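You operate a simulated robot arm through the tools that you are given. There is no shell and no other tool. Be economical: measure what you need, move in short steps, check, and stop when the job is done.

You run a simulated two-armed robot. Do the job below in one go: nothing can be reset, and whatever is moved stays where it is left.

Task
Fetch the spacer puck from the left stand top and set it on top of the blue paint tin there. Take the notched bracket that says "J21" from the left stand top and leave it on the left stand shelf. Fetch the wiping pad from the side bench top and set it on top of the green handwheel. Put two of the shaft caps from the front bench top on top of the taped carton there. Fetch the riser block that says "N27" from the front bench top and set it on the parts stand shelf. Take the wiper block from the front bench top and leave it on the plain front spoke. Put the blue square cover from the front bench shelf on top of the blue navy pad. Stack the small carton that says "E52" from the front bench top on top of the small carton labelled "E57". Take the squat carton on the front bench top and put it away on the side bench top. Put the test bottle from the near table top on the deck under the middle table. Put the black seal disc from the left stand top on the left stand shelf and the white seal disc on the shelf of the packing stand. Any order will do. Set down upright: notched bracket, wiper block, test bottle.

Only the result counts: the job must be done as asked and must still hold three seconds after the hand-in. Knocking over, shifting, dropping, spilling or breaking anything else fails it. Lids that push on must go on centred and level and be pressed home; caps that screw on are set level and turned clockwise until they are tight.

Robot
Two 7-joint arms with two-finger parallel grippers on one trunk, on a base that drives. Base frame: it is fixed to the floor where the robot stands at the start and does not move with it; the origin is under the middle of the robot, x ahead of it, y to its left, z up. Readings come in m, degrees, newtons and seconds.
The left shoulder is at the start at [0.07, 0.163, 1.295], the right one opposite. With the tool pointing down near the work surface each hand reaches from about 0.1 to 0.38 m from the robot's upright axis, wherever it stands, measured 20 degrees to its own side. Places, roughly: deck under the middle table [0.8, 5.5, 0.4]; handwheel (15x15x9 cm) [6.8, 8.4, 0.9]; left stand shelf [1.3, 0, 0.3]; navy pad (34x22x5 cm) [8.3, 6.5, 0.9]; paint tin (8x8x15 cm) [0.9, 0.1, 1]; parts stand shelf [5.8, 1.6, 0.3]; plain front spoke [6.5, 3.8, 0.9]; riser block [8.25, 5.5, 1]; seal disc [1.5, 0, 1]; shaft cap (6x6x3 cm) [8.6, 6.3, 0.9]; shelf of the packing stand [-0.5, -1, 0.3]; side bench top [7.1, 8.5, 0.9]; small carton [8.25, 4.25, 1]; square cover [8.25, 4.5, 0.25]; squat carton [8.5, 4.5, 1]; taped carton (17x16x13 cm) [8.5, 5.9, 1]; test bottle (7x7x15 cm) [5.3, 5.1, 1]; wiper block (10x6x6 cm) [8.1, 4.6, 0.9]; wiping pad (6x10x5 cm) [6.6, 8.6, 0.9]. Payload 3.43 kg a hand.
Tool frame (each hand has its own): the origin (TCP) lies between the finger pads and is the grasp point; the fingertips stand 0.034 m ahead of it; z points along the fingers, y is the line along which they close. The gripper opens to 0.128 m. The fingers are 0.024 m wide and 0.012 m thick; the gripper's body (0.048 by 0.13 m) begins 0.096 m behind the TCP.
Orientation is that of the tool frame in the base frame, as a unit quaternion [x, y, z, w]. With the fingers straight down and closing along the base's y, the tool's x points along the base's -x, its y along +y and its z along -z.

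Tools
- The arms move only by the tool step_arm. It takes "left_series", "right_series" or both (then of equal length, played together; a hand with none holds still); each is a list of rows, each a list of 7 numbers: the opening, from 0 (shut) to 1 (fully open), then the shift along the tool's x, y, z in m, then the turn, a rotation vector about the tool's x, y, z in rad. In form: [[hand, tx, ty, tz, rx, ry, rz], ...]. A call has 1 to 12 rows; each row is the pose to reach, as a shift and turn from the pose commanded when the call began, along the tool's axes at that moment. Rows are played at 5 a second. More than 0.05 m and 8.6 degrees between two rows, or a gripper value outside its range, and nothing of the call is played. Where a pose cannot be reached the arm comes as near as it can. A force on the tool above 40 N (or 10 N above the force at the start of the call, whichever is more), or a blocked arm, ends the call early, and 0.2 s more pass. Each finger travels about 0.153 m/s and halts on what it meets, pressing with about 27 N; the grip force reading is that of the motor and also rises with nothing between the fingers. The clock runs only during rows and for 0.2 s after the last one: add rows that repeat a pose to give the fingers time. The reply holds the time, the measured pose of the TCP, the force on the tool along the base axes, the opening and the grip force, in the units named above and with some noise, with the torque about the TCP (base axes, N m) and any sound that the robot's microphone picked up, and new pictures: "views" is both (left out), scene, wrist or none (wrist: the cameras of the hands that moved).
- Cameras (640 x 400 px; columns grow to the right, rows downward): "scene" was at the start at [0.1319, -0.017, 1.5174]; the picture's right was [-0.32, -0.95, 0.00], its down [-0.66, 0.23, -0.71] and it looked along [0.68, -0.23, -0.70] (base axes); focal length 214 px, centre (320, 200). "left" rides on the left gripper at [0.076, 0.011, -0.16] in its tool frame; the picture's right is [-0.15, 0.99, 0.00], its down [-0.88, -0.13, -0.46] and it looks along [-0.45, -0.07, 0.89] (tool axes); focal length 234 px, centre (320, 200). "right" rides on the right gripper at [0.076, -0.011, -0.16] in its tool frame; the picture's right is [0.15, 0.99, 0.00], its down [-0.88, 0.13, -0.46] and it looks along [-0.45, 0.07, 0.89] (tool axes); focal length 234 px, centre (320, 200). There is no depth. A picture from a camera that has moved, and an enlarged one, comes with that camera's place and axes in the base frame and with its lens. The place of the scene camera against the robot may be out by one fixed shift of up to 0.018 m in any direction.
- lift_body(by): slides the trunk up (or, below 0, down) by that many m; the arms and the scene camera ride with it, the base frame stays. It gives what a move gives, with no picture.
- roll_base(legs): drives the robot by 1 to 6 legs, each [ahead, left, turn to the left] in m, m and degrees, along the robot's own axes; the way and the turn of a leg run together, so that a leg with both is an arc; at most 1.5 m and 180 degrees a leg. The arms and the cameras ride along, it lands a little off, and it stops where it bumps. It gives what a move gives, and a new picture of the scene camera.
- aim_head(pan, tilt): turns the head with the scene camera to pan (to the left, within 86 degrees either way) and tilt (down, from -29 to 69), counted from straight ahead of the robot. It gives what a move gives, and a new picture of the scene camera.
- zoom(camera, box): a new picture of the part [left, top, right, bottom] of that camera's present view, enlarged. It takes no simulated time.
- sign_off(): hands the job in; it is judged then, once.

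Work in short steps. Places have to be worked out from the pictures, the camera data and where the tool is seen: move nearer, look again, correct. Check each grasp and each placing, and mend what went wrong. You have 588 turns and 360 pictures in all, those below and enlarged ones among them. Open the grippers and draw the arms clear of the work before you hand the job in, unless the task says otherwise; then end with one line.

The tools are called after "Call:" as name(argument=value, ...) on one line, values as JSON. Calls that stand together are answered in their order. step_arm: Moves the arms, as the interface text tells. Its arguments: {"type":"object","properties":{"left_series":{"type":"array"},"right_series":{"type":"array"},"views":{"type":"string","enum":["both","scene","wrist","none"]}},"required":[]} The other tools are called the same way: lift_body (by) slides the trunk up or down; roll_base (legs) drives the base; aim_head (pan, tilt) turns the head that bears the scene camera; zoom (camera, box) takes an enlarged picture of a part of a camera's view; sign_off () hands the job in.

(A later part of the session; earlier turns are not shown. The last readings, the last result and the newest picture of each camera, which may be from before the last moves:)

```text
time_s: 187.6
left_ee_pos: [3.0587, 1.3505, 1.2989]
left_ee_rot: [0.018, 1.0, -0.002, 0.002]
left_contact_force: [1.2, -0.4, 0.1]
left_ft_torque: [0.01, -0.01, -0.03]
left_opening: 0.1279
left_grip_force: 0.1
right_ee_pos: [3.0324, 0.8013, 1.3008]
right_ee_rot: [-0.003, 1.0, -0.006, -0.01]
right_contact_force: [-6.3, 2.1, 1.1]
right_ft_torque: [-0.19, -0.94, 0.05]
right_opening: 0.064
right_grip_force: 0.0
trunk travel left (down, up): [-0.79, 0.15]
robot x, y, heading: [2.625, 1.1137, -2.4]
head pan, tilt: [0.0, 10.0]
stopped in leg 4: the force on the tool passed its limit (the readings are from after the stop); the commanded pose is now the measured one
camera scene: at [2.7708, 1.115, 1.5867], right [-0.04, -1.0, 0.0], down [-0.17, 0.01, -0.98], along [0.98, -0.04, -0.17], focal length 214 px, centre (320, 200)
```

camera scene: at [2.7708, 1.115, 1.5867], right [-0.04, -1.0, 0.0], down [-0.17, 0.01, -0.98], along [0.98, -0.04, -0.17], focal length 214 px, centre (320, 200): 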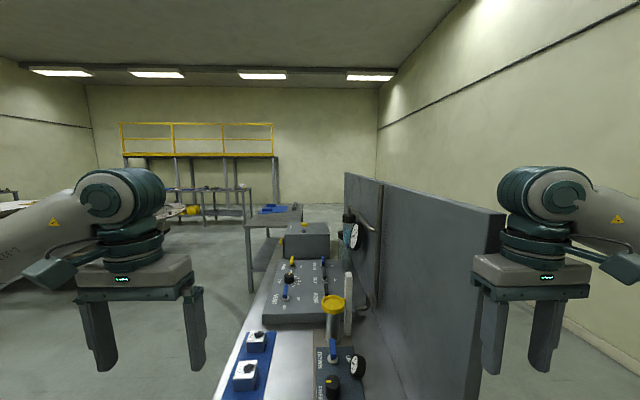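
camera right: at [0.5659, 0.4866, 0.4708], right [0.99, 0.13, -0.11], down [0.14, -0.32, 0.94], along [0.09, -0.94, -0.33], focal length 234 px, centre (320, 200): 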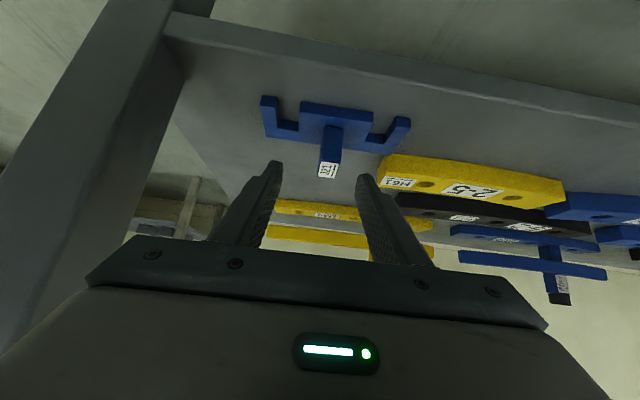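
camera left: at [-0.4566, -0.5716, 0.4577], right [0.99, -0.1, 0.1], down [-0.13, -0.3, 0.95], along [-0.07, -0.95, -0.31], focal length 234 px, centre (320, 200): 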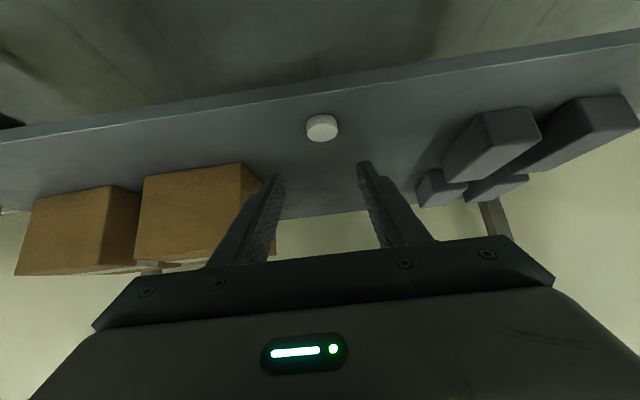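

The right hand bumped an upright panel; I back straight off and look left before choosing a way round.

Call:
roll_base(legs=[[-0.35, 0, 2.4]])

Call:
aim_head(pan=45, tilt=15)

```text
time_s: 189.8
left_ee_pos: [2.7069, 1.375, 1.2976]
left_ee_rot: [-0.003, 1.0, -0.002, 0.002]
left_contact_force: [0.5, 0.6, 0.2]
left_ft_torque: [0.02, 0.04, -0.02]
left_opening: 0.1278
left_grip_force: 0.0
right_ee_pos: [2.7043, 0.8231, 1.3005]
right_ee_rot: [-0.024, 1.0, -0.005, -0.012]
right_contact_force: [0.0, 0.0, -0.8]
right_ft_torque: [0.01, -0.01, 0.03]
right_opening: 0.064
right_grip_force: 0.0
trunk travel left (down, up): [-0.79, 0.15]
robot x, y, heading: [2.2816, 1.118, 0.3]
head pan, tilt: [0.0, 10.0]
camera scene: at [2.4301, 1.1263, 1.5862], right [0.01, -1.0, 0.0], down [-0.17, 0.0, -0.98], along [0.98, 0.01, -0.17], focal length 214 px, centre (320, 200)
```

scene: 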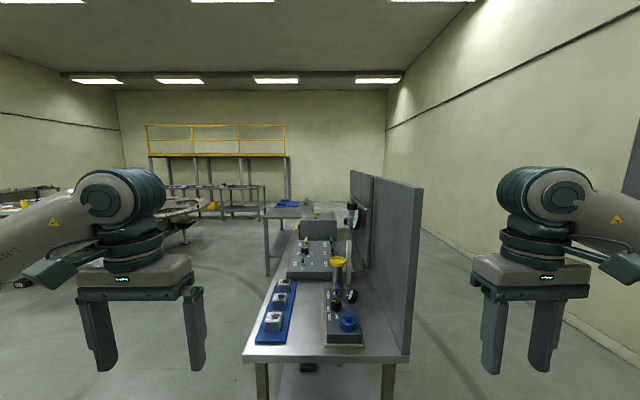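

```text
time_s: 190.9
left_ee_pos: [2.7049, 1.3747, 1.2982]
left_ee_rot: [-0.004, 1.0, -0.003, 0.002]
left_contact_force: [0.0, -0.4, -0.5]
left_ft_torque: [0.02, 0.04, -0.01]
left_opening: 0.128
left_grip_force: 0.0
right_ee_pos: [2.7031, 0.8248, 1.3002]
right_ee_rot: [-0.024, 1.0, -0.006, -0.011]
right_contact_force: [-0.1, -0.4, -0.3]
right_ft_torque: [-0.03, 0.02, 0.0]
right_opening: 0.064
right_grip_force: 0.0
trunk travel left (down, up): [-0.79, 0.15]
robot x, y, heading: [2.2845, 1.1158, 0.1]
head pan, tilt: [45.0, 15.0]
camera scene: at [2.4017, 1.1921, 1.5783], right [0.71, -0.7, 0.0], down [-0.18, -0.18, -0.97], along [0.68, 0.69, -0.26], focal length 214 px, centre (320, 200)
```

scene: 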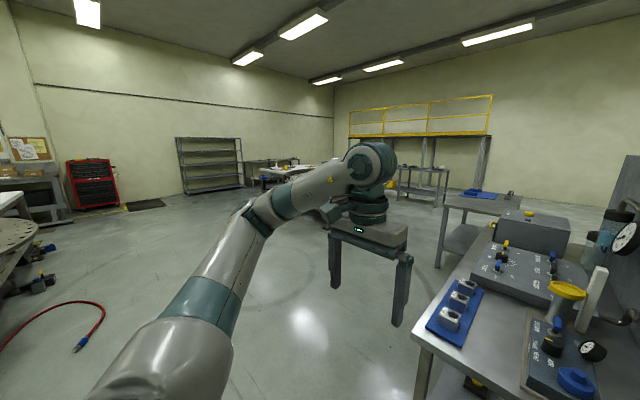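

Open floor lies diagonally ahead-left. I drive to about (4.3, 3.0) and look.

Call:
roll_base(legs=[[0.3, 0.9, 0], [1.0, 0.6, 0], [0.8, 0.4, 0]])

Call:
aim_head(pan=20, tilt=20)

```text
time_s: 205.8
left_ee_pos: [4.7955, 3.3229, 1.2984]
left_ee_rot: [-0.013, 1.0, -0.003, 0.003]
left_contact_force: [0.5, -0.9, 0.0]
left_ft_torque: [-0.01, -0.02, 0.0]
left_opening: 0.1281
left_grip_force: 0.2
right_ee_pos: [4.8071, 2.772, 1.301]
right_ee_rot: [-0.034, 0.999, -0.006, -0.011]
right_contact_force: [0.2, 0.8, 0.5]
right_ft_torque: [-0.01, 0.0, -0.03]
right_opening: 0.0639
right_grip_force: 0.0
trunk travel left (down, up): [-0.79, 0.15]
robot x, y, heading: [4.3792, 3.0592, 1.4]
head pan, tilt: [45.0, 15.0]
camera scene: at [4.4966, 3.1341, 1.5784], right [0.72, -0.69, 0.0], down [-0.18, -0.19, -0.97], along [0.67, 0.7, -0.26], focal length 214 px, centre (320, 200)
```

scene: 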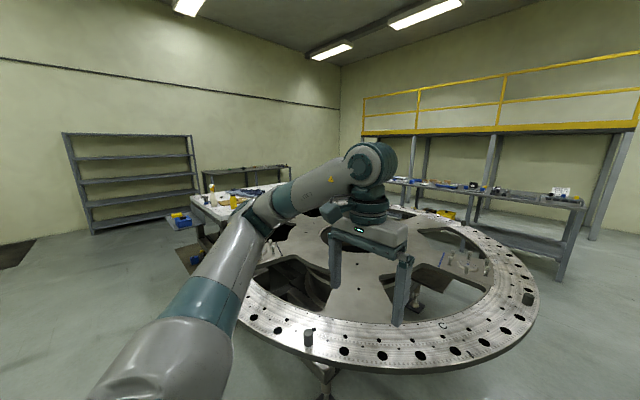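

```text
time_s: 206.7
left_ee_pos: [4.7964, 3.3235, 1.2974]
left_ee_rot: [-0.013, 1.0, -0.003, 0.002]
left_contact_force: [-0.4, -0.5, -0.5]
left_ft_torque: [-0.02, -0.02, -0.01]
left_opening: 0.128
left_grip_force: 0.1
right_ee_pos: [4.8047, 2.7728, 1.3012]
right_ee_rot: [-0.034, 0.999, -0.005, -0.011]
right_contact_force: [-0.1, -0.7, -0.1]
right_ft_torque: [0.02, 0.03, -0.02]
right_opening: 0.0641
right_grip_force: 0.1
trunk travel left (down, up): [-0.79, 0.15]
robot x, y, heading: [4.3773, 3.0533, 1.3]
head pan, tilt: [20.0, 20.0]
camera scene: at [4.5194, 3.1009, 1.5702], right [0.37, -0.93, 0.0], down [-0.32, -0.13, -0.94], along [0.87, 0.34, -0.34], focal length 214 px, centre (320, 200)
```

scene: 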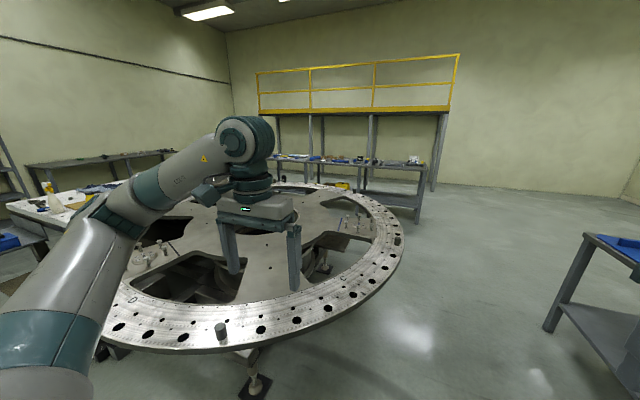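

I zoom on the wheel to understand its spokes.

Call:
zoom(camera="scene", box=[90, 150, 420, 360])

Call:
zoom(camera="scene", box=[260, 130, 440, 230])

```text
1.90 times, centred on (255, 255) of scene
camera zoom: at [4.5194, 3.1009, 1.5702], right [0.37, -0.93, 0.0], down [-0.32, -0.13, -0.94], along [0.87, 0.34, -0.34], focal length 408 px, centre (444, 95)
```

zoom: 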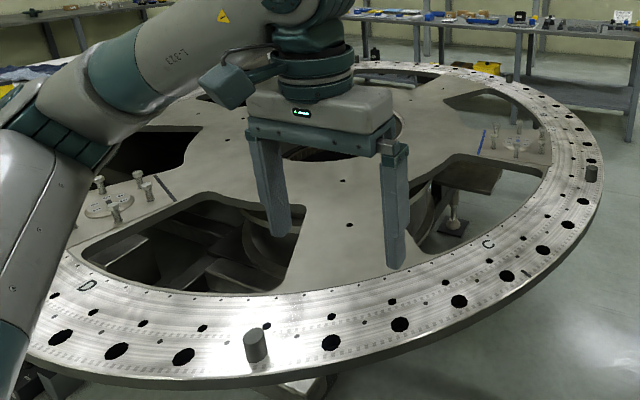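

```text
3.56 times, centred on (350, 180) of scene
camera zoom: at [4.5194, 3.1009, 1.5702], right [0.37, -0.93, 0.0], down [-0.32, -0.13, -0.94], along [0.87, 0.34, -0.34], focal length 763 px, centre (213, 271)
```

zoom: 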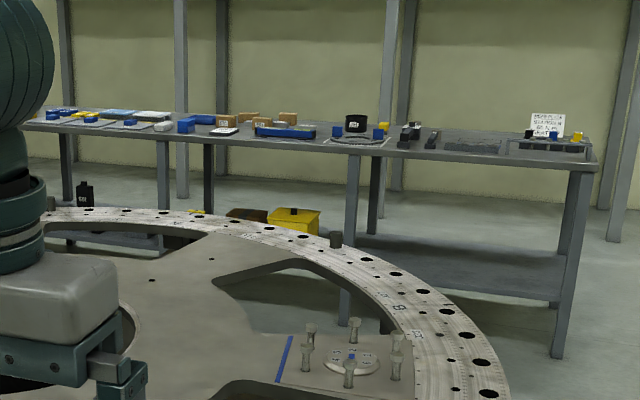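

The plain spoke on the wheel's far (+x) side faces the front bench. I drive through the gap at y ≈ 2.6 to x ≈ 7.1.

Call:
roll_base(legs=[[0.2, -0.45, -1.3], [1.5, 0, 0], [0.8, 0, 0]])

Call:
aim_head(pan=25, tilt=25)

```text
time_s: 220.6
left_ee_pos: [7.3171, 2.882, 1.2981]
left_ee_rot: [-0.001, 1.0, -0.003, 0.002]
left_contact_force: [0.2, -1.1, -0.9]
left_ft_torque: [0.01, 0.02, 0.0]
left_opening: 0.1281
left_grip_force: 0.1
right_ee_pos: [7.3133, 2.3326, 1.3016]
right_ee_rot: [-0.022, 1.0, -0.005, -0.012]
right_contact_force: [0.0, 0.2, -0.4]
right_ft_torque: [-0.01, -0.01, 0.01]
right_opening: 0.0638
right_grip_force: 0.1
trunk travel left (down, up): [-0.79, 0.15]
robot x, y, heading: [6.8938, 2.6295, 0.1]
head pan, tilt: [20.0, 20.0]
camera scene: at [7.0347, 2.6674, 1.5702], right [0.34, -0.94, 0.0], down [-0.32, -0.12, -0.94], along [0.88, 0.32, -0.34], focal length 214 px, centre (320, 200)
```

scene: 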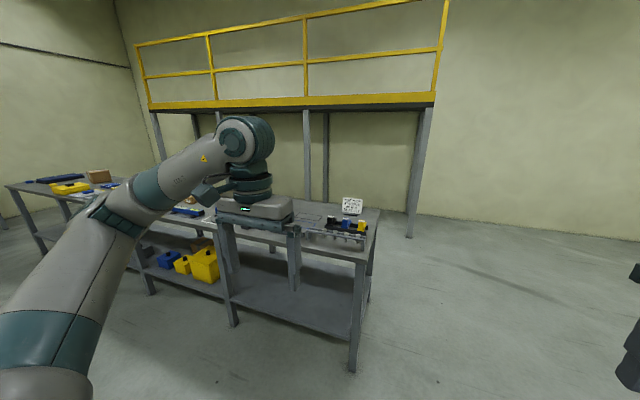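

```text
time_s: 221.2
left_ee_pos: [7.3203, 2.8823, 1.2989]
left_ee_rot: [-0.001, 1.0, -0.003, 0.003]
left_contact_force: [0.5, -1.1, 0.9]
left_ft_torque: [-0.02, 0.0, -0.02]
left_opening: 0.1278
left_grip_force: 0.0
right_ee_pos: [7.315, 2.3323, 1.3002]
right_ee_rot: [-0.021, 1.0, -0.004, -0.011]
right_contact_force: [0.1, 0.5, 0.2]
right_ft_torque: [0.01, 0.0, -0.01]
right_opening: 0.0641
right_grip_force: 0.1
trunk travel left (down, up): [-0.79, 0.15]
robot x, y, heading: [6.8925, 2.6261, 0.1]
head pan, tilt: [25.0, 25.0]
camera scene: at [7.0316, 2.6744, 1.5621], right [0.42, -0.91, 0.0], down [-0.38, -0.18, -0.91], along [0.82, 0.38, -0.42], focal length 214 px, centre (320, 200)
```

scene: 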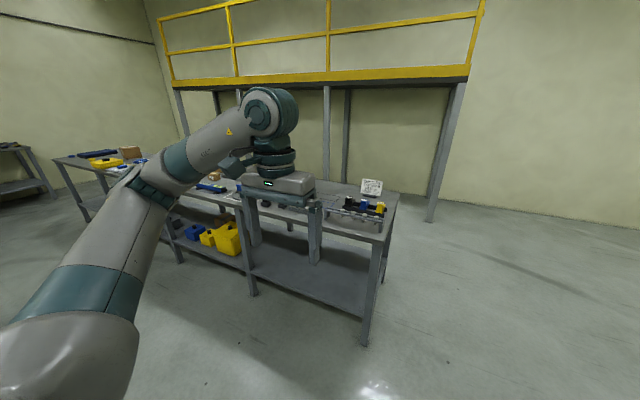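

The bench front edge is at x ≈ 8.0, running y 2.8–6.9. I slide left to y ≈ 4.4 and view the bench.

Call:
roll_base(legs=[[0.3, 0.5, 0], [0, 1.3, 0]])

Call:
aim_head(pan=0, tilt=35)

Call:
zoom(camera="scene", box=[40, 130, 600, 290])

```text
time_s: 230.6
left_ee_pos: [7.6154, 4.6754, 1.2979]
left_ee_rot: [-0.004, 1.0, -0.003, 0.003]
left_contact_force: [-0.3, -0.1, 0.0]
left_ft_torque: [0.0, -0.03, 0.01]
left_opening: 0.128
left_grip_force: 0.1
right_ee_pos: [7.6138, 4.124, 1.3008]
right_ee_rot: [-0.025, 1.0, -0.006, -0.011]
right_contact_force: [0.4, 0.4, -0.4]
right_ft_torque: [0.02, 0.01, 0.0]
right_opening: 0.0641
right_grip_force: 0.2
trunk travel left (down, up): [-0.79, 0.15]
robot x, y, heading: [7.1895, 4.413, 0.2]
head pan, tilt: [25.0, 25.0]
camera scene: at [7.3296, 4.4641, 1.5621], right [0.43, -0.9, 0.0], down [-0.38, -0.18, -0.91], along [0.82, 0.39, -0.42], focal length 214 px, centre (320, 200)
```

scene: 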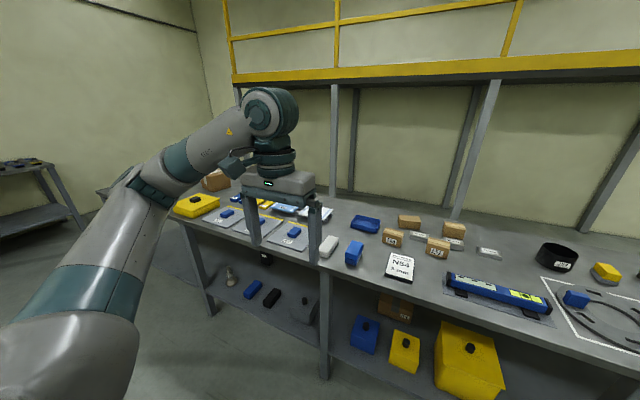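

```text
time_s: 231.5
left_ee_pos: [7.6151, 4.6739, 1.2988]
left_ee_rot: [-0.004, 1.0, -0.003, 0.003]
left_contact_force: [-0.1, 0.4, 0.1]
left_ft_torque: [0.01, -0.02, 0.01]
left_opening: 0.1279
left_grip_force: 0.1
right_ee_pos: [7.6141, 4.1241, 1.3006]
right_ee_rot: [-0.025, 1.0, -0.006, -0.012]
right_contact_force: [0.2, 0.3, 0.2]
right_ft_torque: [-0.04, 0.01, 0.01]
right_opening: 0.0639
right_grip_force: 0.1
trunk travel left (down, up): [-0.79, 0.15]
robot x, y, heading: [7.1906, 4.4172, 0.6]
head pan, tilt: [0.0, 35.0]
camera scene: at [7.3343, 4.4258, 1.5463], right [0.01, -1.0, 0.0], down [-0.57, 0.0, -0.82], along [0.82, 0.01, -0.57], focal length 214 px, centre (320, 200)
```

scene: 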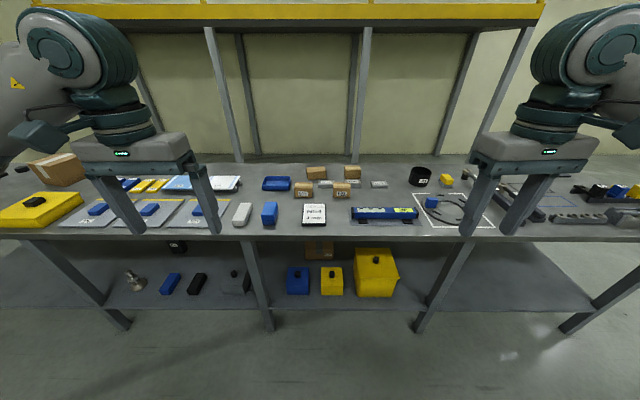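

```text
1.14 times, centred on (320, 210) of scene
camera zoom: at [7.3343, 4.4258, 1.5463], right [0.01, -1.0, 0.0], down [-0.57, 0.0, -0.82], along [0.82, 0.01, -0.57], focal length 245 px, centre (320, 189)
```

zoom: 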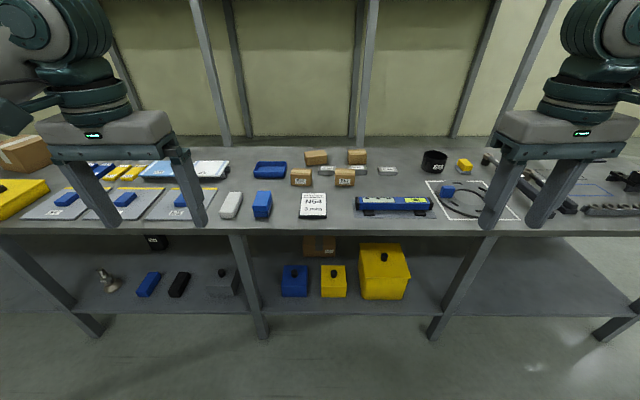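

I zoom on the bench sections to identify items.

Call:
zoom(camera="scene", box=[220, 150, 440, 250])

Call:
zoom(camera="scene", box=[0, 140, 250, 260])

Call:
zoom(camera="scene", box=[100, 220, 420, 320])

```text
2.91 times, centred on (330, 200) of scene
camera zoom: at [7.3343, 4.4258, 1.5463], right [0.01, -1.0, 0.0], down [-0.57, 0.0, -0.82], along [0.82, 0.01, -0.57], focal length 624 px, centre (291, 200)
```

zoom: 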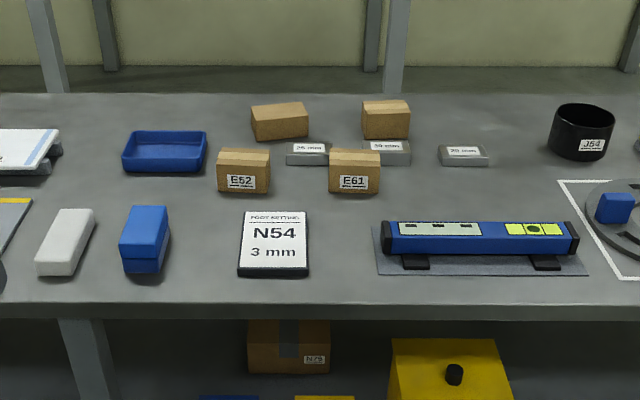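

```text
2.56 times, centred on (125, 200) of scene
camera zoom: at [7.3343, 4.4258, 1.5463], right [0.01, -1.0, 0.0], down [-0.57, 0.0, -0.82], along [0.82, 0.01, -0.57], focal length 549 px, centre (819, 200)
```

zoom: 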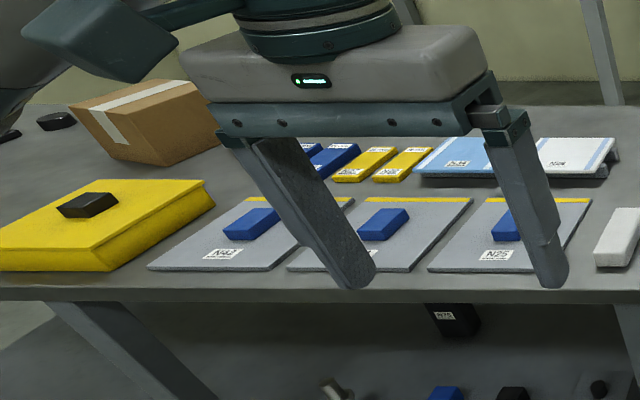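

```text
2.00 times, centred on (260, 270) of scene
camera zoom: at [7.3343, 4.4258, 1.5463], right [0.01, -1.0, 0.0], down [-0.57, 0.0, -0.82], along [0.82, 0.01, -0.57], focal length 429 px, centre (440, 60)
```

zoom: 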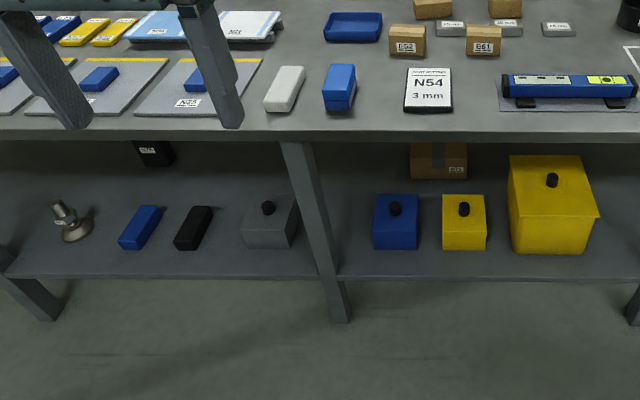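

I drive closer (x ≈ 7.65) and look down at the central section.

Call:
roll_base(legs=[[0.45, 0.05, -0.6]])

Call:
aim_head(pan=0, tilt=50)

Call:
zoom(camera="scene", box=[180, 60, 460, 260])

```text
time_s: 234.2
left_ee_pos: [8.063, 4.7144, 1.2986]
left_ee_rot: [0.006, 1.0, -0.002, 0.002]
left_contact_force: [-0.4, -1.2, 0.3]
left_ft_torque: [0.0, -0.01, 0.03]
left_opening: 0.1277
left_grip_force: 0.0
right_ee_pos: [8.0512, 4.1634, 1.3013]
right_ee_rot: [-0.015, 1.0, -0.005, -0.011]
right_contact_force: [-0.5, 1.2, -0.3]
right_ft_torque: [-0.01, -0.02, 0.0]
right_opening: 0.0642
right_grip_force: 0.1
trunk travel left (down, up): [-0.79, 0.15]
robot x, y, heading: [7.6353, 4.4616, -0.7]
head pan, tilt: [0.0, 35.0]
camera scene: at [7.777, 4.4705, 1.5464], right [-0.01, -1.0, 0.0], down [-0.57, 0.01, -0.82], along [0.82, -0.01, -0.57], focal length 214 px, centre (320, 200)
```

scene: 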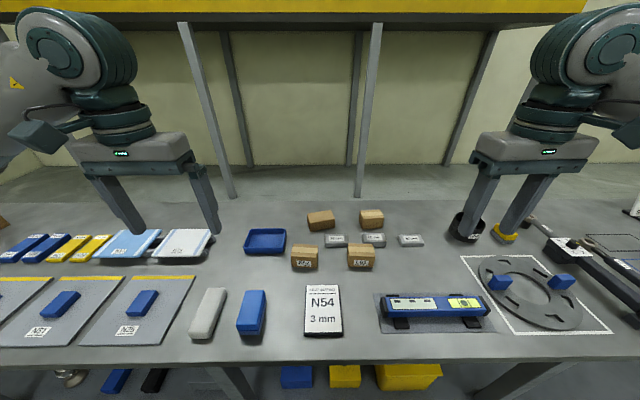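

```text
time_s: 235.0
left_ee_pos: [8.0638, 4.7144, 1.2988]
left_ee_rot: [0.007, 1.0, -0.003, 0.001]
left_contact_force: [0.0, -0.1, 0.2]
left_ft_torque: [0.01, 0.0, -0.03]
left_opening: 0.1279
left_grip_force: 0.1
right_ee_pos: [8.0528, 4.1628, 1.3012]
right_ee_rot: [-0.015, 1.0, -0.005, -0.011]
right_contact_force: [0.5, 0.3, 0.7]
right_ft_torque: [-0.02, -0.01, 0.02]
right_opening: 0.0641
right_grip_force: 0.1
trunk travel left (down, up): [-0.79, 0.15]
robot x, y, heading: [7.6372, 4.4617, -1.0]
head pan, tilt: [0.0, 50.0]
camera scene: at [7.7679, 4.4708, 1.5245], right [-0.01, -1.0, 0.0], down [-0.77, 0.01, -0.64], along [0.64, -0.01, -0.77], focal length 214 px, centre (320, 200)
```

scene: 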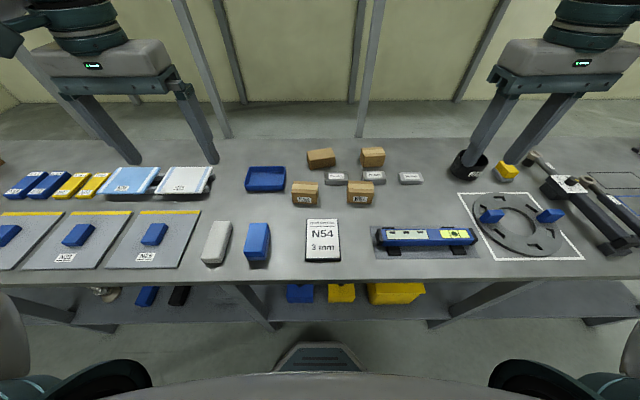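

```text
2.00 times, centred on (320, 160) of scene
camera zoom: at [7.7679, 4.4708, 1.5245], right [-0.01, -1.0, 0.0], down [-0.77, 0.01, -0.64], along [0.64, -0.01, -0.77], focal length 429 px, centre (320, 280)
```

zoom: 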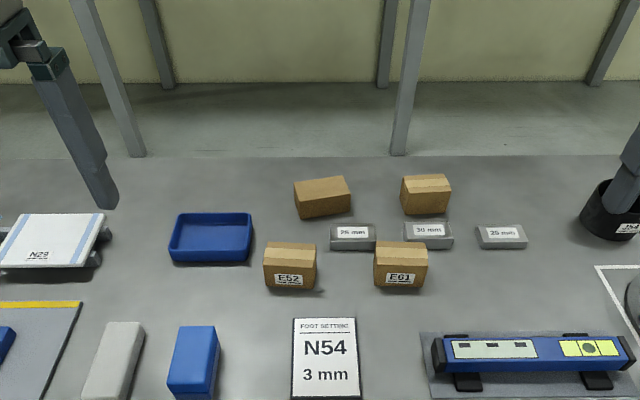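

I zoom in on the four cartons for their labels.

Call:
zoom(camera="scene", box=[280, 140, 440, 220])

Call:
zoom(camera="left", box=[0, 0, 640, 400])

Call:
zoom(camera="right", box=[0, 0, 640, 400])

```text
4.00 times, centred on (360, 180) of scene
camera zoom: at [7.7679, 4.4708, 1.5245], right [-0.01, -1.0, 0.0], down [-0.77, 0.01, -0.64], along [0.64, -0.01, -0.77], focal length 858 px, centre (160, 280)
```

zoom: 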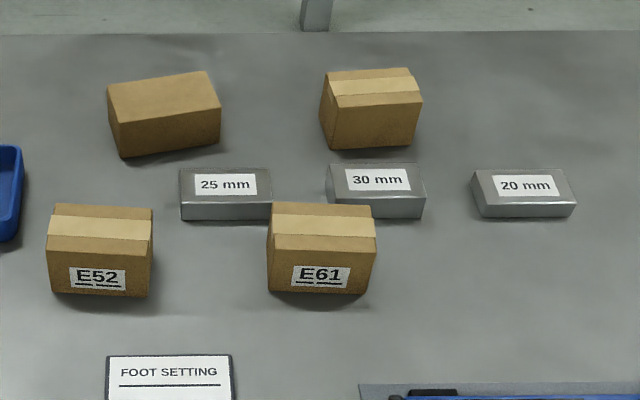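

```text
1.00 times, centred on (320, 200) of left
camera zoom: at [7.9884, 4.727, 1.4576], right [0.16, 0.99, 0.0], down [0.88, -0.14, 0.46], along [0.45, -0.08, -0.89], focal length 234 px, centre (320, 200)
```

zoom: 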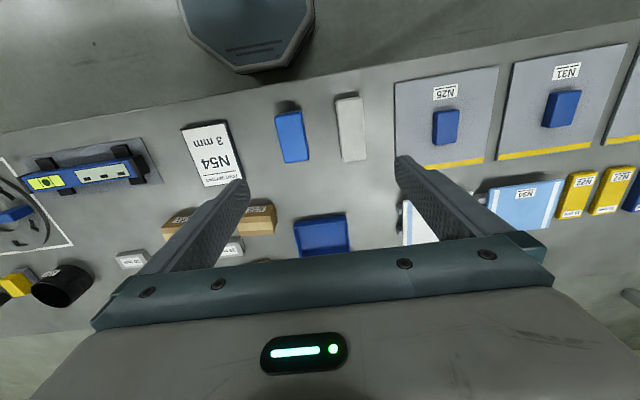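

```text
1.00 times, centred on (320, 200) of right
camera zoom: at [7.9809, 4.1499, 1.4616], right [-0.18, 0.98, -0.01], down [0.89, 0.16, 0.43], along [0.43, 0.07, -0.9], focal length 234 px, centre (320, 200)
```

zoom: 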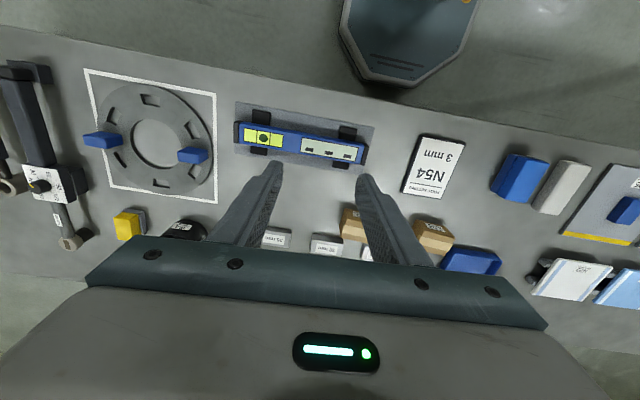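

The yellow bars are labelled (riser blocks N22/N27). The label on the back-right carton isn't visible, so I slide right to look at its side.

Call:
roll_base(legs=[[0, -0.6, 1]])

Call:
aim_head(pan=25, tilt=40)

Call:
zoom(camera="scene", box=[240, 100, 400, 200])

```text
time_s: 238.4
left_ee_pos: [8.0559, 4.1271, 1.2989]
left_ee_rot: [0.0, 1.0, -0.002, 0.003]
left_contact_force: [0.2, 0.5, 0.2]
left_ft_torque: [-0.02, 0.03, 0.04]
left_opening: 0.128
left_grip_force: 0.1
right_ee_pos: [8.0519, 3.5756, 1.3015]
right_ee_rot: [-0.021, 1.0, -0.006, -0.011]
right_contact_force: [1.0, 0.0, 0.8]
right_ft_torque: [-0.02, 0.0, 0.04]
right_opening: 0.0639
right_grip_force: 0.0
trunk travel left (down, up): [-0.79, 0.15]
robot x, y, heading: [7.6341, 3.8697, 0.2]
head pan, tilt: [0.0, 50.0]
camera scene: at [7.763, 3.8796, 1.5246], right [0.0, -1.0, 0.0], down [-0.77, 0.0, -0.64], along [0.64, 0.0, -0.77], focal length 214 px, centre (320, 200)
```

scene: 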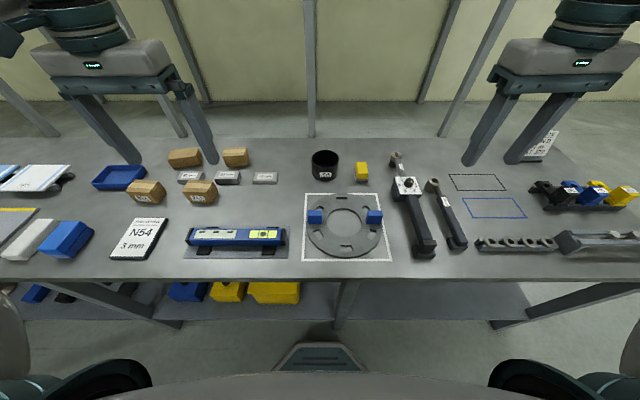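

```text
time_s: 239.2
left_ee_pos: [8.0565, 4.1263, 1.2989]
left_ee_rot: [0.0, 1.0, -0.003, 0.003]
left_contact_force: [0.4, -0.4, 0.1]
left_ft_torque: [-0.03, 0.0, -0.02]
left_opening: 0.1282
left_grip_force: 0.1
right_ee_pos: [8.0522, 3.5753, 1.3015]
right_ee_rot: [-0.021, 1.0, -0.005, -0.012]
right_contact_force: [0.0, -0.2, -0.1]
right_ft_torque: [0.02, 0.0, -0.02]
right_opening: 0.0637
right_grip_force: 0.1
trunk travel left (down, up): [-0.79, 0.15]
robot x, y, heading: [7.6334, 3.8678, -0.1]
head pan, tilt: [25.0, 40.0]
camera scene: at [7.7631, 3.9143, 1.5387], right [0.42, -0.91, 0.0], down [-0.58, -0.27, -0.77], along [0.69, 0.32, -0.64], focal length 214 px, centre (320, 200)
```

scene: 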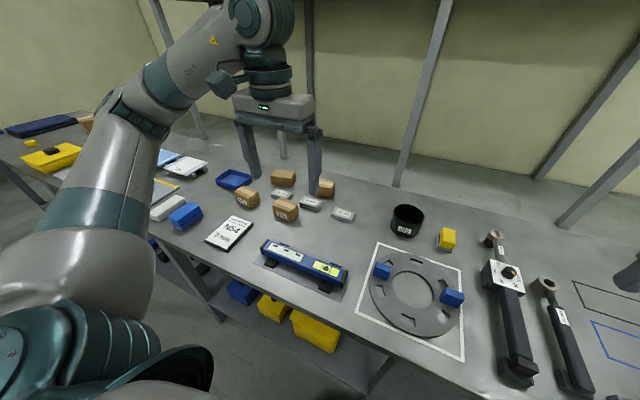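

```text
4.00 times, centred on (320, 150) of scene
camera zoom: at [7.7631, 3.9143, 1.5387], right [0.42, -0.91, 0.0], down [-0.58, -0.27, -0.77], along [0.69, 0.32, -0.64], focal length 858 px, centre (320, 400)
```

zoom: 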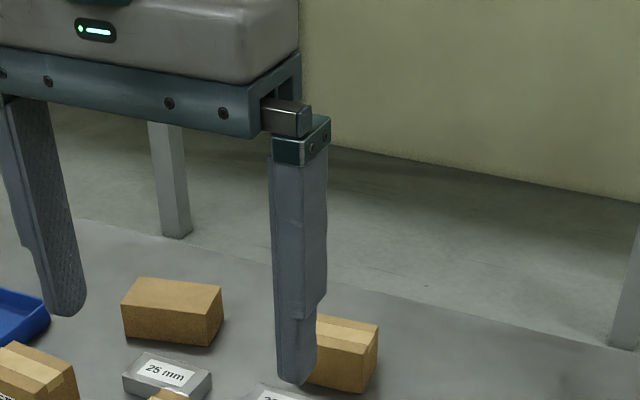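

No label on that side. I slide left past the cartons to look at the other side.

Call:
roll_base(legs=[[0, 1.15, 0]])

Call:
aim_head(pan=-30, tilt=35)

Call:
zoom(camera="scene", box=[250, 130, 390, 230])

```text
time_s: 245.1
left_ee_pos: [8.0538, 5.2842, 1.2985]
left_ee_rot: [-0.002, 1.0, -0.003, 0.003]
left_contact_force: [0.1, -0.3, 0.3]
left_ft_torque: [0.01, 0.01, 0.02]
left_opening: 0.1281
left_grip_force: 0.1
right_ee_pos: [8.0504, 4.7323, 1.3016]
right_ee_rot: [-0.024, 1.0, -0.005, -0.011]
right_contact_force: [0.3, -0.4, -0.4]
right_ft_torque: [0.01, 0.03, -0.01]
right_opening: 0.0639
right_grip_force: 0.1
trunk travel left (down, up): [-0.79, 0.15]
robot x, y, heading: [7.6324, 5.029, 0.0]
head pan, tilt: [25.0, 40.0]
camera scene: at [7.7609, 5.0707, 1.5387], right [0.43, -0.9, 0.0], down [-0.58, -0.27, -0.77], along [0.69, 0.33, -0.64], focal length 214 px, centre (320, 200)
```

scene: 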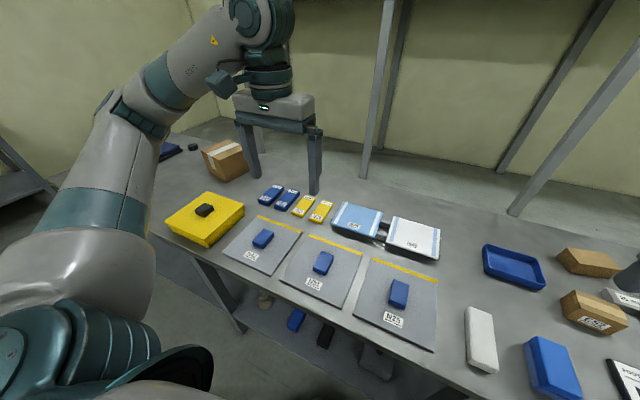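

```text
time_s: 246.4
left_ee_pos: [8.0534, 5.2838, 1.2987]
left_ee_rot: [-0.002, 1.0, -0.002, 0.003]
left_contact_force: [-0.4, -0.4, 0.8]
left_ft_torque: [0.03, -0.02, -0.05]
left_opening: 0.1281
left_grip_force: 0.0
right_ee_pos: [8.0509, 4.7329, 1.3012]
right_ee_rot: [-0.024, 1.0, -0.005, -0.012]
right_contact_force: [0.7, 0.1, -0.8]
right_ft_torque: [0.0, 0.02, 0.0]
right_opening: 0.064
right_grip_force: 0.2
trunk travel left (down, up): [-0.79, 0.15]
robot x, y, heading: [7.6307, 5.0205, 0.5]
head pan, tilt: [-30.0, 35.0]
camera scene: at [7.7605, 4.9914, 1.5463], right [-0.5, -0.87, 0.0], down [-0.5, 0.28, -0.82], along [0.71, -0.41, -0.57], focal length 214 px, centre (320, 200)
```

scene: 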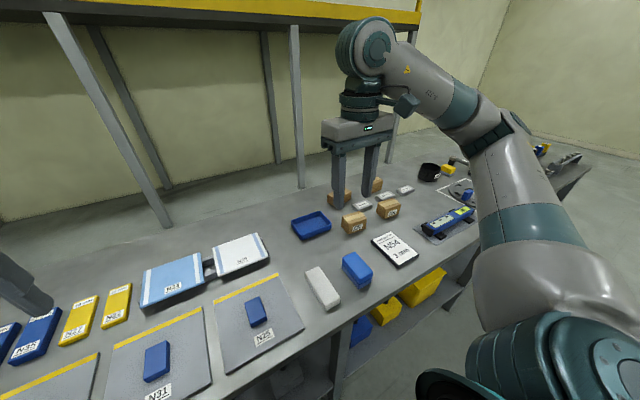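

```text
4.00 times, centred on (320, 180) of scene
camera zoom: at [7.7605, 4.9914, 1.5463], right [-0.5, -0.87, 0.0], down [-0.5, 0.28, -0.82], along [0.71, -0.41, -0.57], focal length 858 px, centre (320, 280)
```

zoom: 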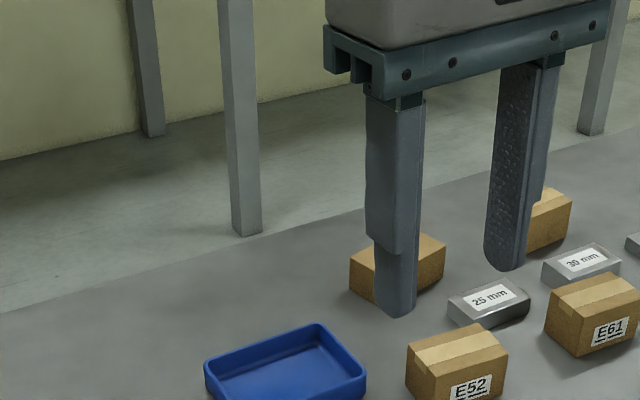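

Label must be on its far side. Now I zoom on the white and blue blocks and the riser bars.

Call:
zoom(camera="scene", box=[290, 235, 390, 325])

Call:
zoom(camera="scene", box=[0, 270, 160, 380])

Call:
aim_head(pan=50, tilt=30)

```text
4.44 times, centred on (340, 280) of scene
camera zoom: at [7.7605, 4.9914, 1.5463], right [-0.5, -0.87, 0.0], down [-0.5, 0.28, -0.82], along [0.71, -0.41, -0.57], focal length 953 px, centre (231, -156)
```

zoom: 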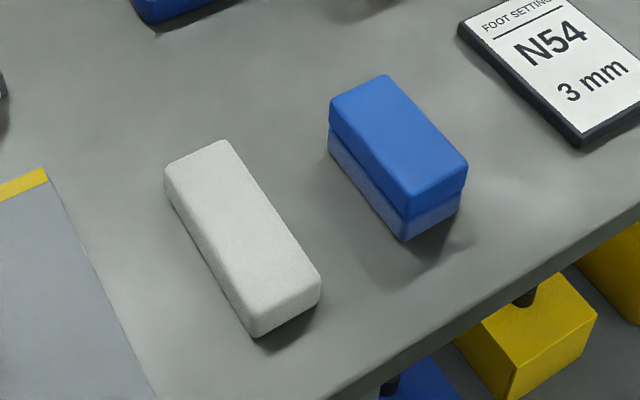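

```text
3.64 times, centred on (80, 325) of scene
camera zoom: at [7.7605, 4.9914, 1.5463], right [-0.5, -0.87, 0.0], down [-0.5, 0.28, -0.82], along [0.71, -0.41, -0.57], focal length 780 px, centre (1193, -254)
```

zoom: 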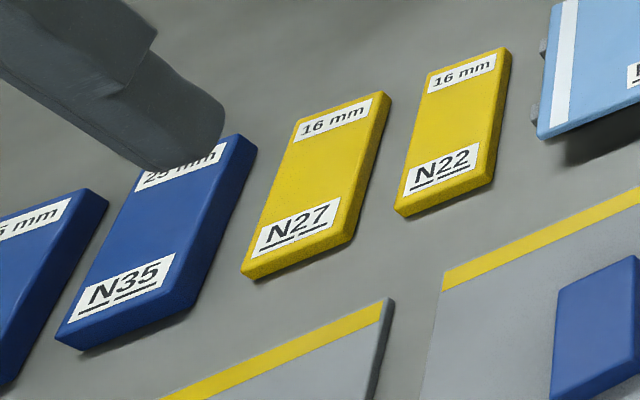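

```text
time_s: 247.9
left_ee_pos: [8.0536, 5.2844, 1.2983]
left_ee_rot: [-0.003, 1.0, -0.003, 0.003]
left_contact_force: [-0.3, 0.1, 0.0]
left_ft_torque: [-0.03, 0.01, -0.03]
left_opening: 0.1281
left_grip_force: 0.1
right_ee_pos: [8.0525, 4.7329, 1.301]
right_ee_rot: [-0.024, 1.0, -0.005, -0.012]
right_contact_force: [0.4, -0.5, 0.6]
right_ft_torque: [-0.01, -0.02, 0.01]
right_opening: 0.0642
right_grip_force: 0.1
trunk travel left (down, up): [-0.79, 0.15]
robot x, y, heading: [7.6265, 5.0294, 0.3]
head pan, tilt: [50.0, 30.0]
camera scene: at [7.7419, 5.1044, 1.5541], right [0.77, -0.64, 0.0], down [-0.32, -0.38, -0.87], along [0.55, 0.67, -0.5], focal length 214 px, centre (320, 200)
```

scene: 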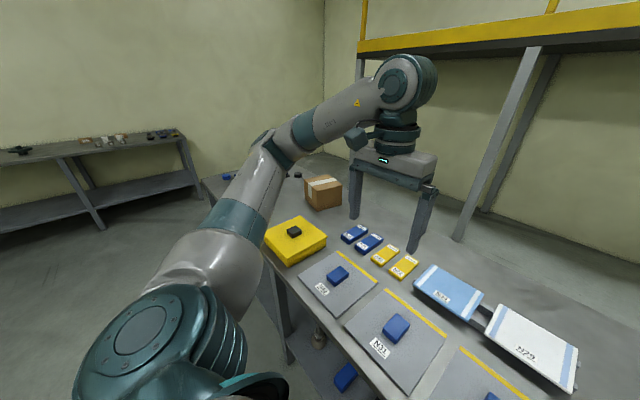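

Wiper block = the blue one with the felt base; N27 = left yellow bar near [8.37, 5.43]. I move the base in and bring the left hand, pitched 45°, above N27.

Call:
roll_base(legs=[[0.07, 0.2, -0.3]])

Call:
step_arm(left_series=[[1, -0.02, -0.008, 0.03, 0, -0.131, 0], [1, -0.05, -0.016, 0.06, 0, -0.262, 0], [1, -0.08, -0.025, 0.09, 0, -0.393, 0], [1, -0.11, -0.033, 0.12, 0, -0.524, 0], [1, -0.14, -0.042, 0.15, 0, -0.655, 0], [1, -0.173, -0.05, 0.18, 0, -0.785, 0]], views="wrist")

```text
time_s: 249.6
left_ee_pos: [8.1246, 5.479, 1.2986]
left_ee_rot: [0.001, 1.0, -0.001, 0.003]
left_contact_force: [-0.6, -0.1, 0.4]
left_ft_torque: [-0.01, 0.05, 0.0]
left_opening: 0.1278
left_grip_force: 0.1
right_ee_pos: [8.1187, 4.9284, 1.3011]
right_ee_rot: [-0.02, 1.0, -0.004, -0.011]
right_contact_force: [-0.8, 0.7, 0.8]
right_ft_torque: [0.02, -0.03, -0.02]
right_opening: 0.064
right_grip_force: 0.1
trunk travel left (down, up): [-0.79, 0.15]
robot x, y, heading: [7.6983, 5.2227, -0.3]
head pan, tilt: [50.0, 30.0]
camera scene: at [7.8114, 5.3016, 1.5543], right [0.76, -0.64, 0.0], down [-0.32, -0.38, -0.87], along [0.56, 0.66, -0.5], focal length 214 px, centre (320, 200)
```

scene: 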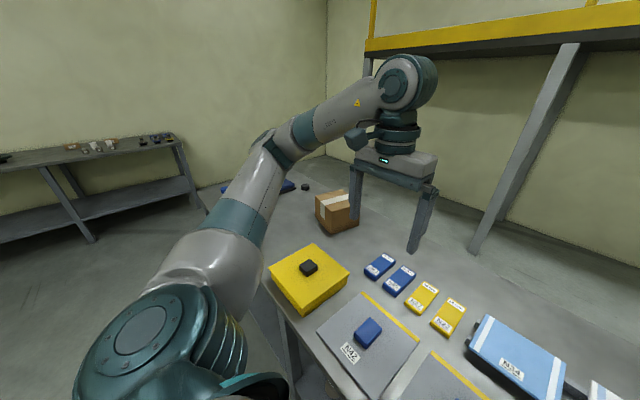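

```text
time_s: 251.0
left_ee_pos: [8.3003, 5.4295, 1.1165]
left_ee_rot: [-0.001, 0.923, -0.002, 0.385]
left_contact_force: [1.0, -0.1, 0.5]
left_ft_torque: [-0.01, 0.0, 0.01]
left_opening: 0.128
left_grip_force: 0.2
right_ee_pos: [8.1197, 4.9306, 1.3007]
right_ee_rot: [-0.02, 1.0, -0.006, -0.012]
right_contact_force: [-0.2, 0.2, -0.3]
right_ft_torque: [0.01, -0.01, 0.01]
right_opening: 0.0641
right_grip_force: 0.1
trunk travel left (down, up): [-0.79, 0.15]
robot x, y, heading: [7.7011, 5.227, -0.1]
head pan, tilt: [50.0, 30.0]
camera left: at [8.1333, 5.4417, 1.1742], right [0.11, 0.99, 0.1], down [0.29, -0.13, 0.95], along [0.95, -0.07, -0.31], focal length 234 px, centre (320, 200)
```

left: 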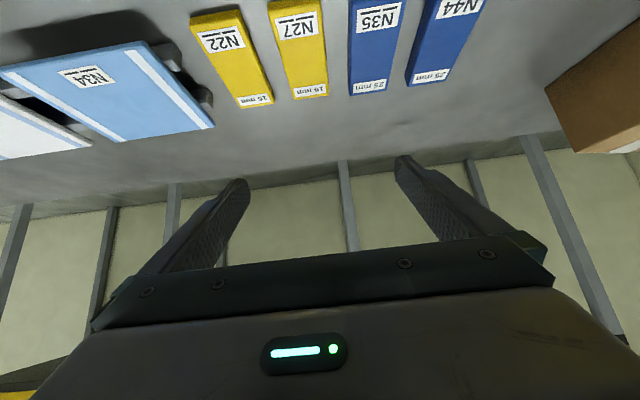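

N27's neighbours are ~3 cm away on each side, so I open to 7 cm, ease the pitch to 30° and hover lower to check.

Call:
step_arm(left_series=[[0.8, 0.006, -0.001, 0.025, 0, 0.08, 0], [0.6, 0.012, -0.002, 0.05, 0, 0.16, 0], [0.55, 0.018, -0.003, 0.075, 0, 0.22, 0], [0.55, 0.024, -0.004, 0.0986, 0, 0.262, 0]], views="wrist")

```text
time_s: 252.0
left_ee_pos: [8.3502, 5.4261, 1.031]
left_ee_rot: [0.001, 0.966, -0.002, 0.259]
left_contact_force: [-0.5, 0.7, 0.3]
left_ft_torque: [-0.01, -0.01, 0.01]
left_opening: 0.0704
left_grip_force: 0.0
right_ee_pos: [8.1201, 4.9292, 1.3018]
right_ee_rot: [-0.02, 1.0, -0.005, -0.011]
right_contact_force: [0.4, -0.1, 0.2]
right_ft_torque: [-0.01, -0.01, 0.01]
right_opening: 0.0638
right_grip_force: 0.1
trunk travel left (down, up): [-0.79, 0.15]
robot x, y, heading: [7.6962, 5.2264, 0.0]
head pan, tilt: [50.0, 30.0]
camera left: at [8.2053, 5.4374, 1.131], right [0.13, 0.99, 0.07], down [0.53, -0.13, 0.84], along [0.84, -0.07, -0.54], focal length 234 px, centre (320, 200)
```

left: 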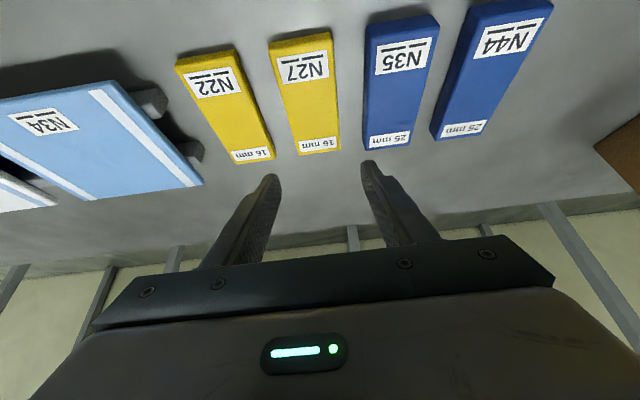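

Aligned; shift 2–3 mm and descend to the bar, then check the gaps.

Call:
step_arm(left_series=[[0.55, 0.02, -0.0025, 0.035, 0, 0, 0], [0.55, 0.034, -0.0025, 0.064, 0, 0, 0], [0.55, 0.044, -0.0025, 0.081, 0, 0, 0]], views="wrist")

```text
time_s: 252.8
left_ee_pos: [8.3534, 5.4226, 0.9403]
left_ee_rot: [-0.001, 0.965, -0.002, 0.261]
left_contact_force: [0.3, -0.3, 0.0]
left_ft_torque: [-0.01, 0.02, 0.01]
left_opening: 0.0703
left_grip_force: 0.0
right_ee_pos: [8.1187, 4.9303, 1.3015]
right_ee_rot: [-0.02, 1.0, -0.006, -0.011]
right_contact_force: [0.0, 0.1, 0.0]
right_ft_torque: [-0.01, -0.01, 0.0]
right_opening: 0.0639
right_grip_force: 0.0
trunk travel left (down, up): [-0.79, 0.15]
robot x, y, heading: [7.7019, 5.2242, 0.1]
head pan, tilt: [50.0, 30.0]
camera left: at [8.2072, 5.4351, 1.0404], right [0.13, 0.99, 0.07], down [0.53, -0.13, 0.84], along [0.84, -0.07, -0.54], focal length 234 px, centre (320, 200)
```

left: 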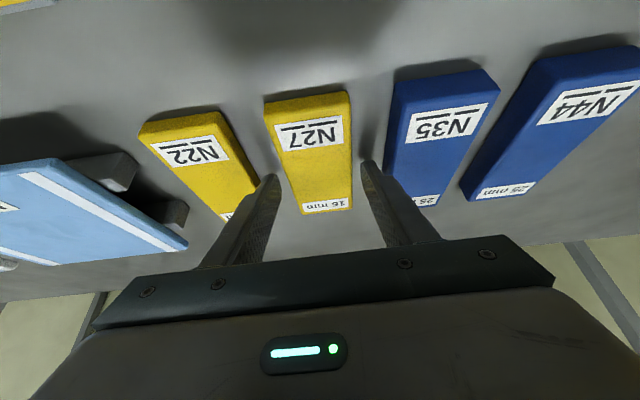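

Fingers straddle N27 cleanly. Down 2 mm, close and lift.

Call:
step_arm(left_series=[[0.55, 0.001, 0, 0.0018, 0, 0, 0], [0.3, 0.001, 0, 0.0018, 0, 0, 0], [0.2, 0.001, 0, 0.0018, 0, 0, 0], [0.2, 0.001, 0, 0.0018, 0, 0, 0], [0.2, -0.02, 0, -0.033, 0, 0, 0], [0.2, -0.045, 0, -0.076, 0, 0, 0], [0.2, -0.07, 0, -0.119, 0, 0, 0]], views="wrist")

```text
time_s: 254.4
left_ee_pos: [8.355, 5.4232, 1.0774]
left_ee_rot: [0.001, 0.965, -0.003, 0.262]
left_contact_force: [0.3, -0.3, -1.2]
left_ft_torque: [0.04, 0.0, -0.02]
left_opening: 0.0552
left_grip_force: 26.9
right_ee_pos: [8.1191, 4.9302, 1.3004]
right_ee_rot: [-0.02, 1.0, -0.005, -0.011]
right_contact_force: [-0.4, -0.8, 0.1]
right_ft_torque: [0.0, -0.03, -0.02]
right_opening: 0.0642
right_grip_force: 0.1
trunk travel left (down, up): [-0.79, 0.15]
robot x, y, heading: [7.6973, 5.2261, -0.0]
head pan, tilt: [50.0, 30.0]
camera left: at [8.2087, 5.4354, 1.1774], right [0.13, 0.99, 0.07], down [0.53, -0.13, 0.84], along [0.84, -0.07, -0.54], focal length 234 px, centre (320, 200)
```

left: 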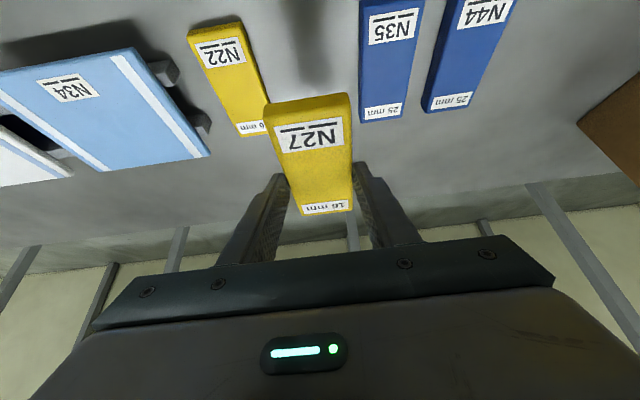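

N27 held level. I slide right so the right hand comes above the blue wiper block and look.

Call:
roll_base(legs=[[0, -0.26, 0]])

Call:
step_arm(right_series=[[1, 0, 0, 0.05, 0, 0, 0], [1, 0, 0, 0.1, 0, 0, 0]], views="wrist")

```text
time_s: 256.2
left_ee_pos: [8.3543, 5.1674, 1.0772]
left_ee_rot: [-0.002, 0.966, -0.003, 0.26]
left_contact_force: [-0.2, 0.4, -1.5]
left_ft_torque: [-0.02, 0.05, 0.0]
left_opening: 0.0555
left_grip_force: 27.5
right_ee_pos: [8.1198, 4.6721, 1.301]
right_ee_rot: [-0.02, 1.0, -0.006, -0.012]
right_contact_force: [0.3, -0.8, -0.5]
right_ft_torque: [-0.02, -0.01, 0.03]
right_opening: 0.0638
right_grip_force: 0.1
trunk travel left (down, up): [-0.79, 0.15]
robot x, y, heading: [7.6983, 4.9671, -0.0]
head pan, tilt: [50.0, 30.0]
camera scene: at [7.8118, 5.0461, 1.554], right [0.77, -0.64, 0.0], down [-0.32, -0.38, -0.87], along [0.56, 0.66, -0.5], focal length 214 px, centre (320, 200)
```

scene: 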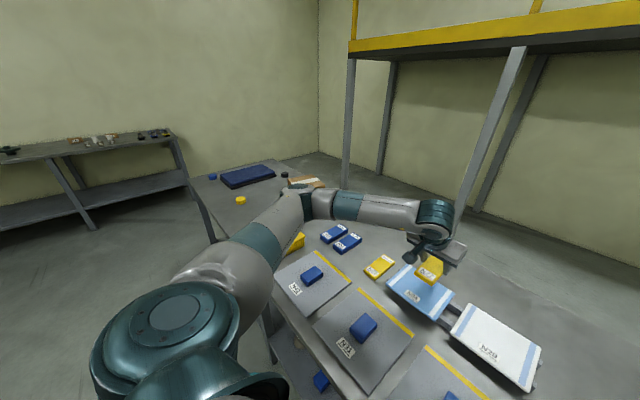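

```text
time_s: 256.8
left_ee_pos: [8.3548, 5.1661, 1.0765]
left_ee_rot: [-0.001, 0.966, -0.002, 0.26]
left_contact_force: [0.5, -0.2, -1.2]
left_ft_torque: [0.0, 0.02, 0.02]
left_opening: 0.0556
left_grip_force: 27.5
right_ee_pos: [8.1193, 4.67, 1.2014]
right_ee_rot: [-0.02, 1.0, -0.004, -0.011]
right_contact_force: [-0.4, -0.1, 0.5]
right_ft_torque: [0.01, 0.0, 0.0]
right_opening: 0.1284
right_grip_force: 0.2
trunk travel left (down, up): [-0.79, 0.15]
robot x, y, heading: [7.6993, 4.9664, 0.1]
head pan, tilt: [50.0, 30.0]
camera right: at [8.0478, 4.656, 1.3622], right [-0.19, 0.98, -0.01], down [0.88, 0.17, 0.43], along [0.43, 0.08, -0.9], focal length 234 px, centre (320, 200)
```

right: 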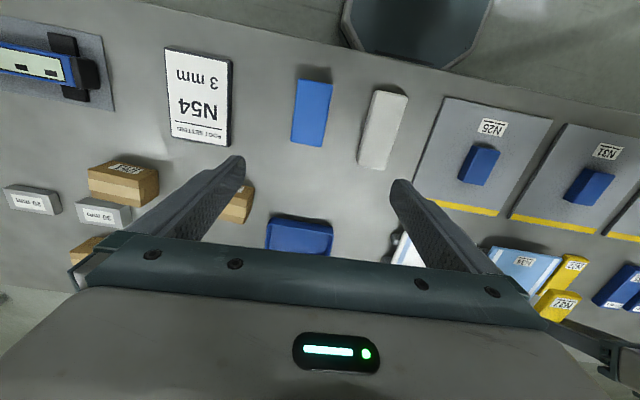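

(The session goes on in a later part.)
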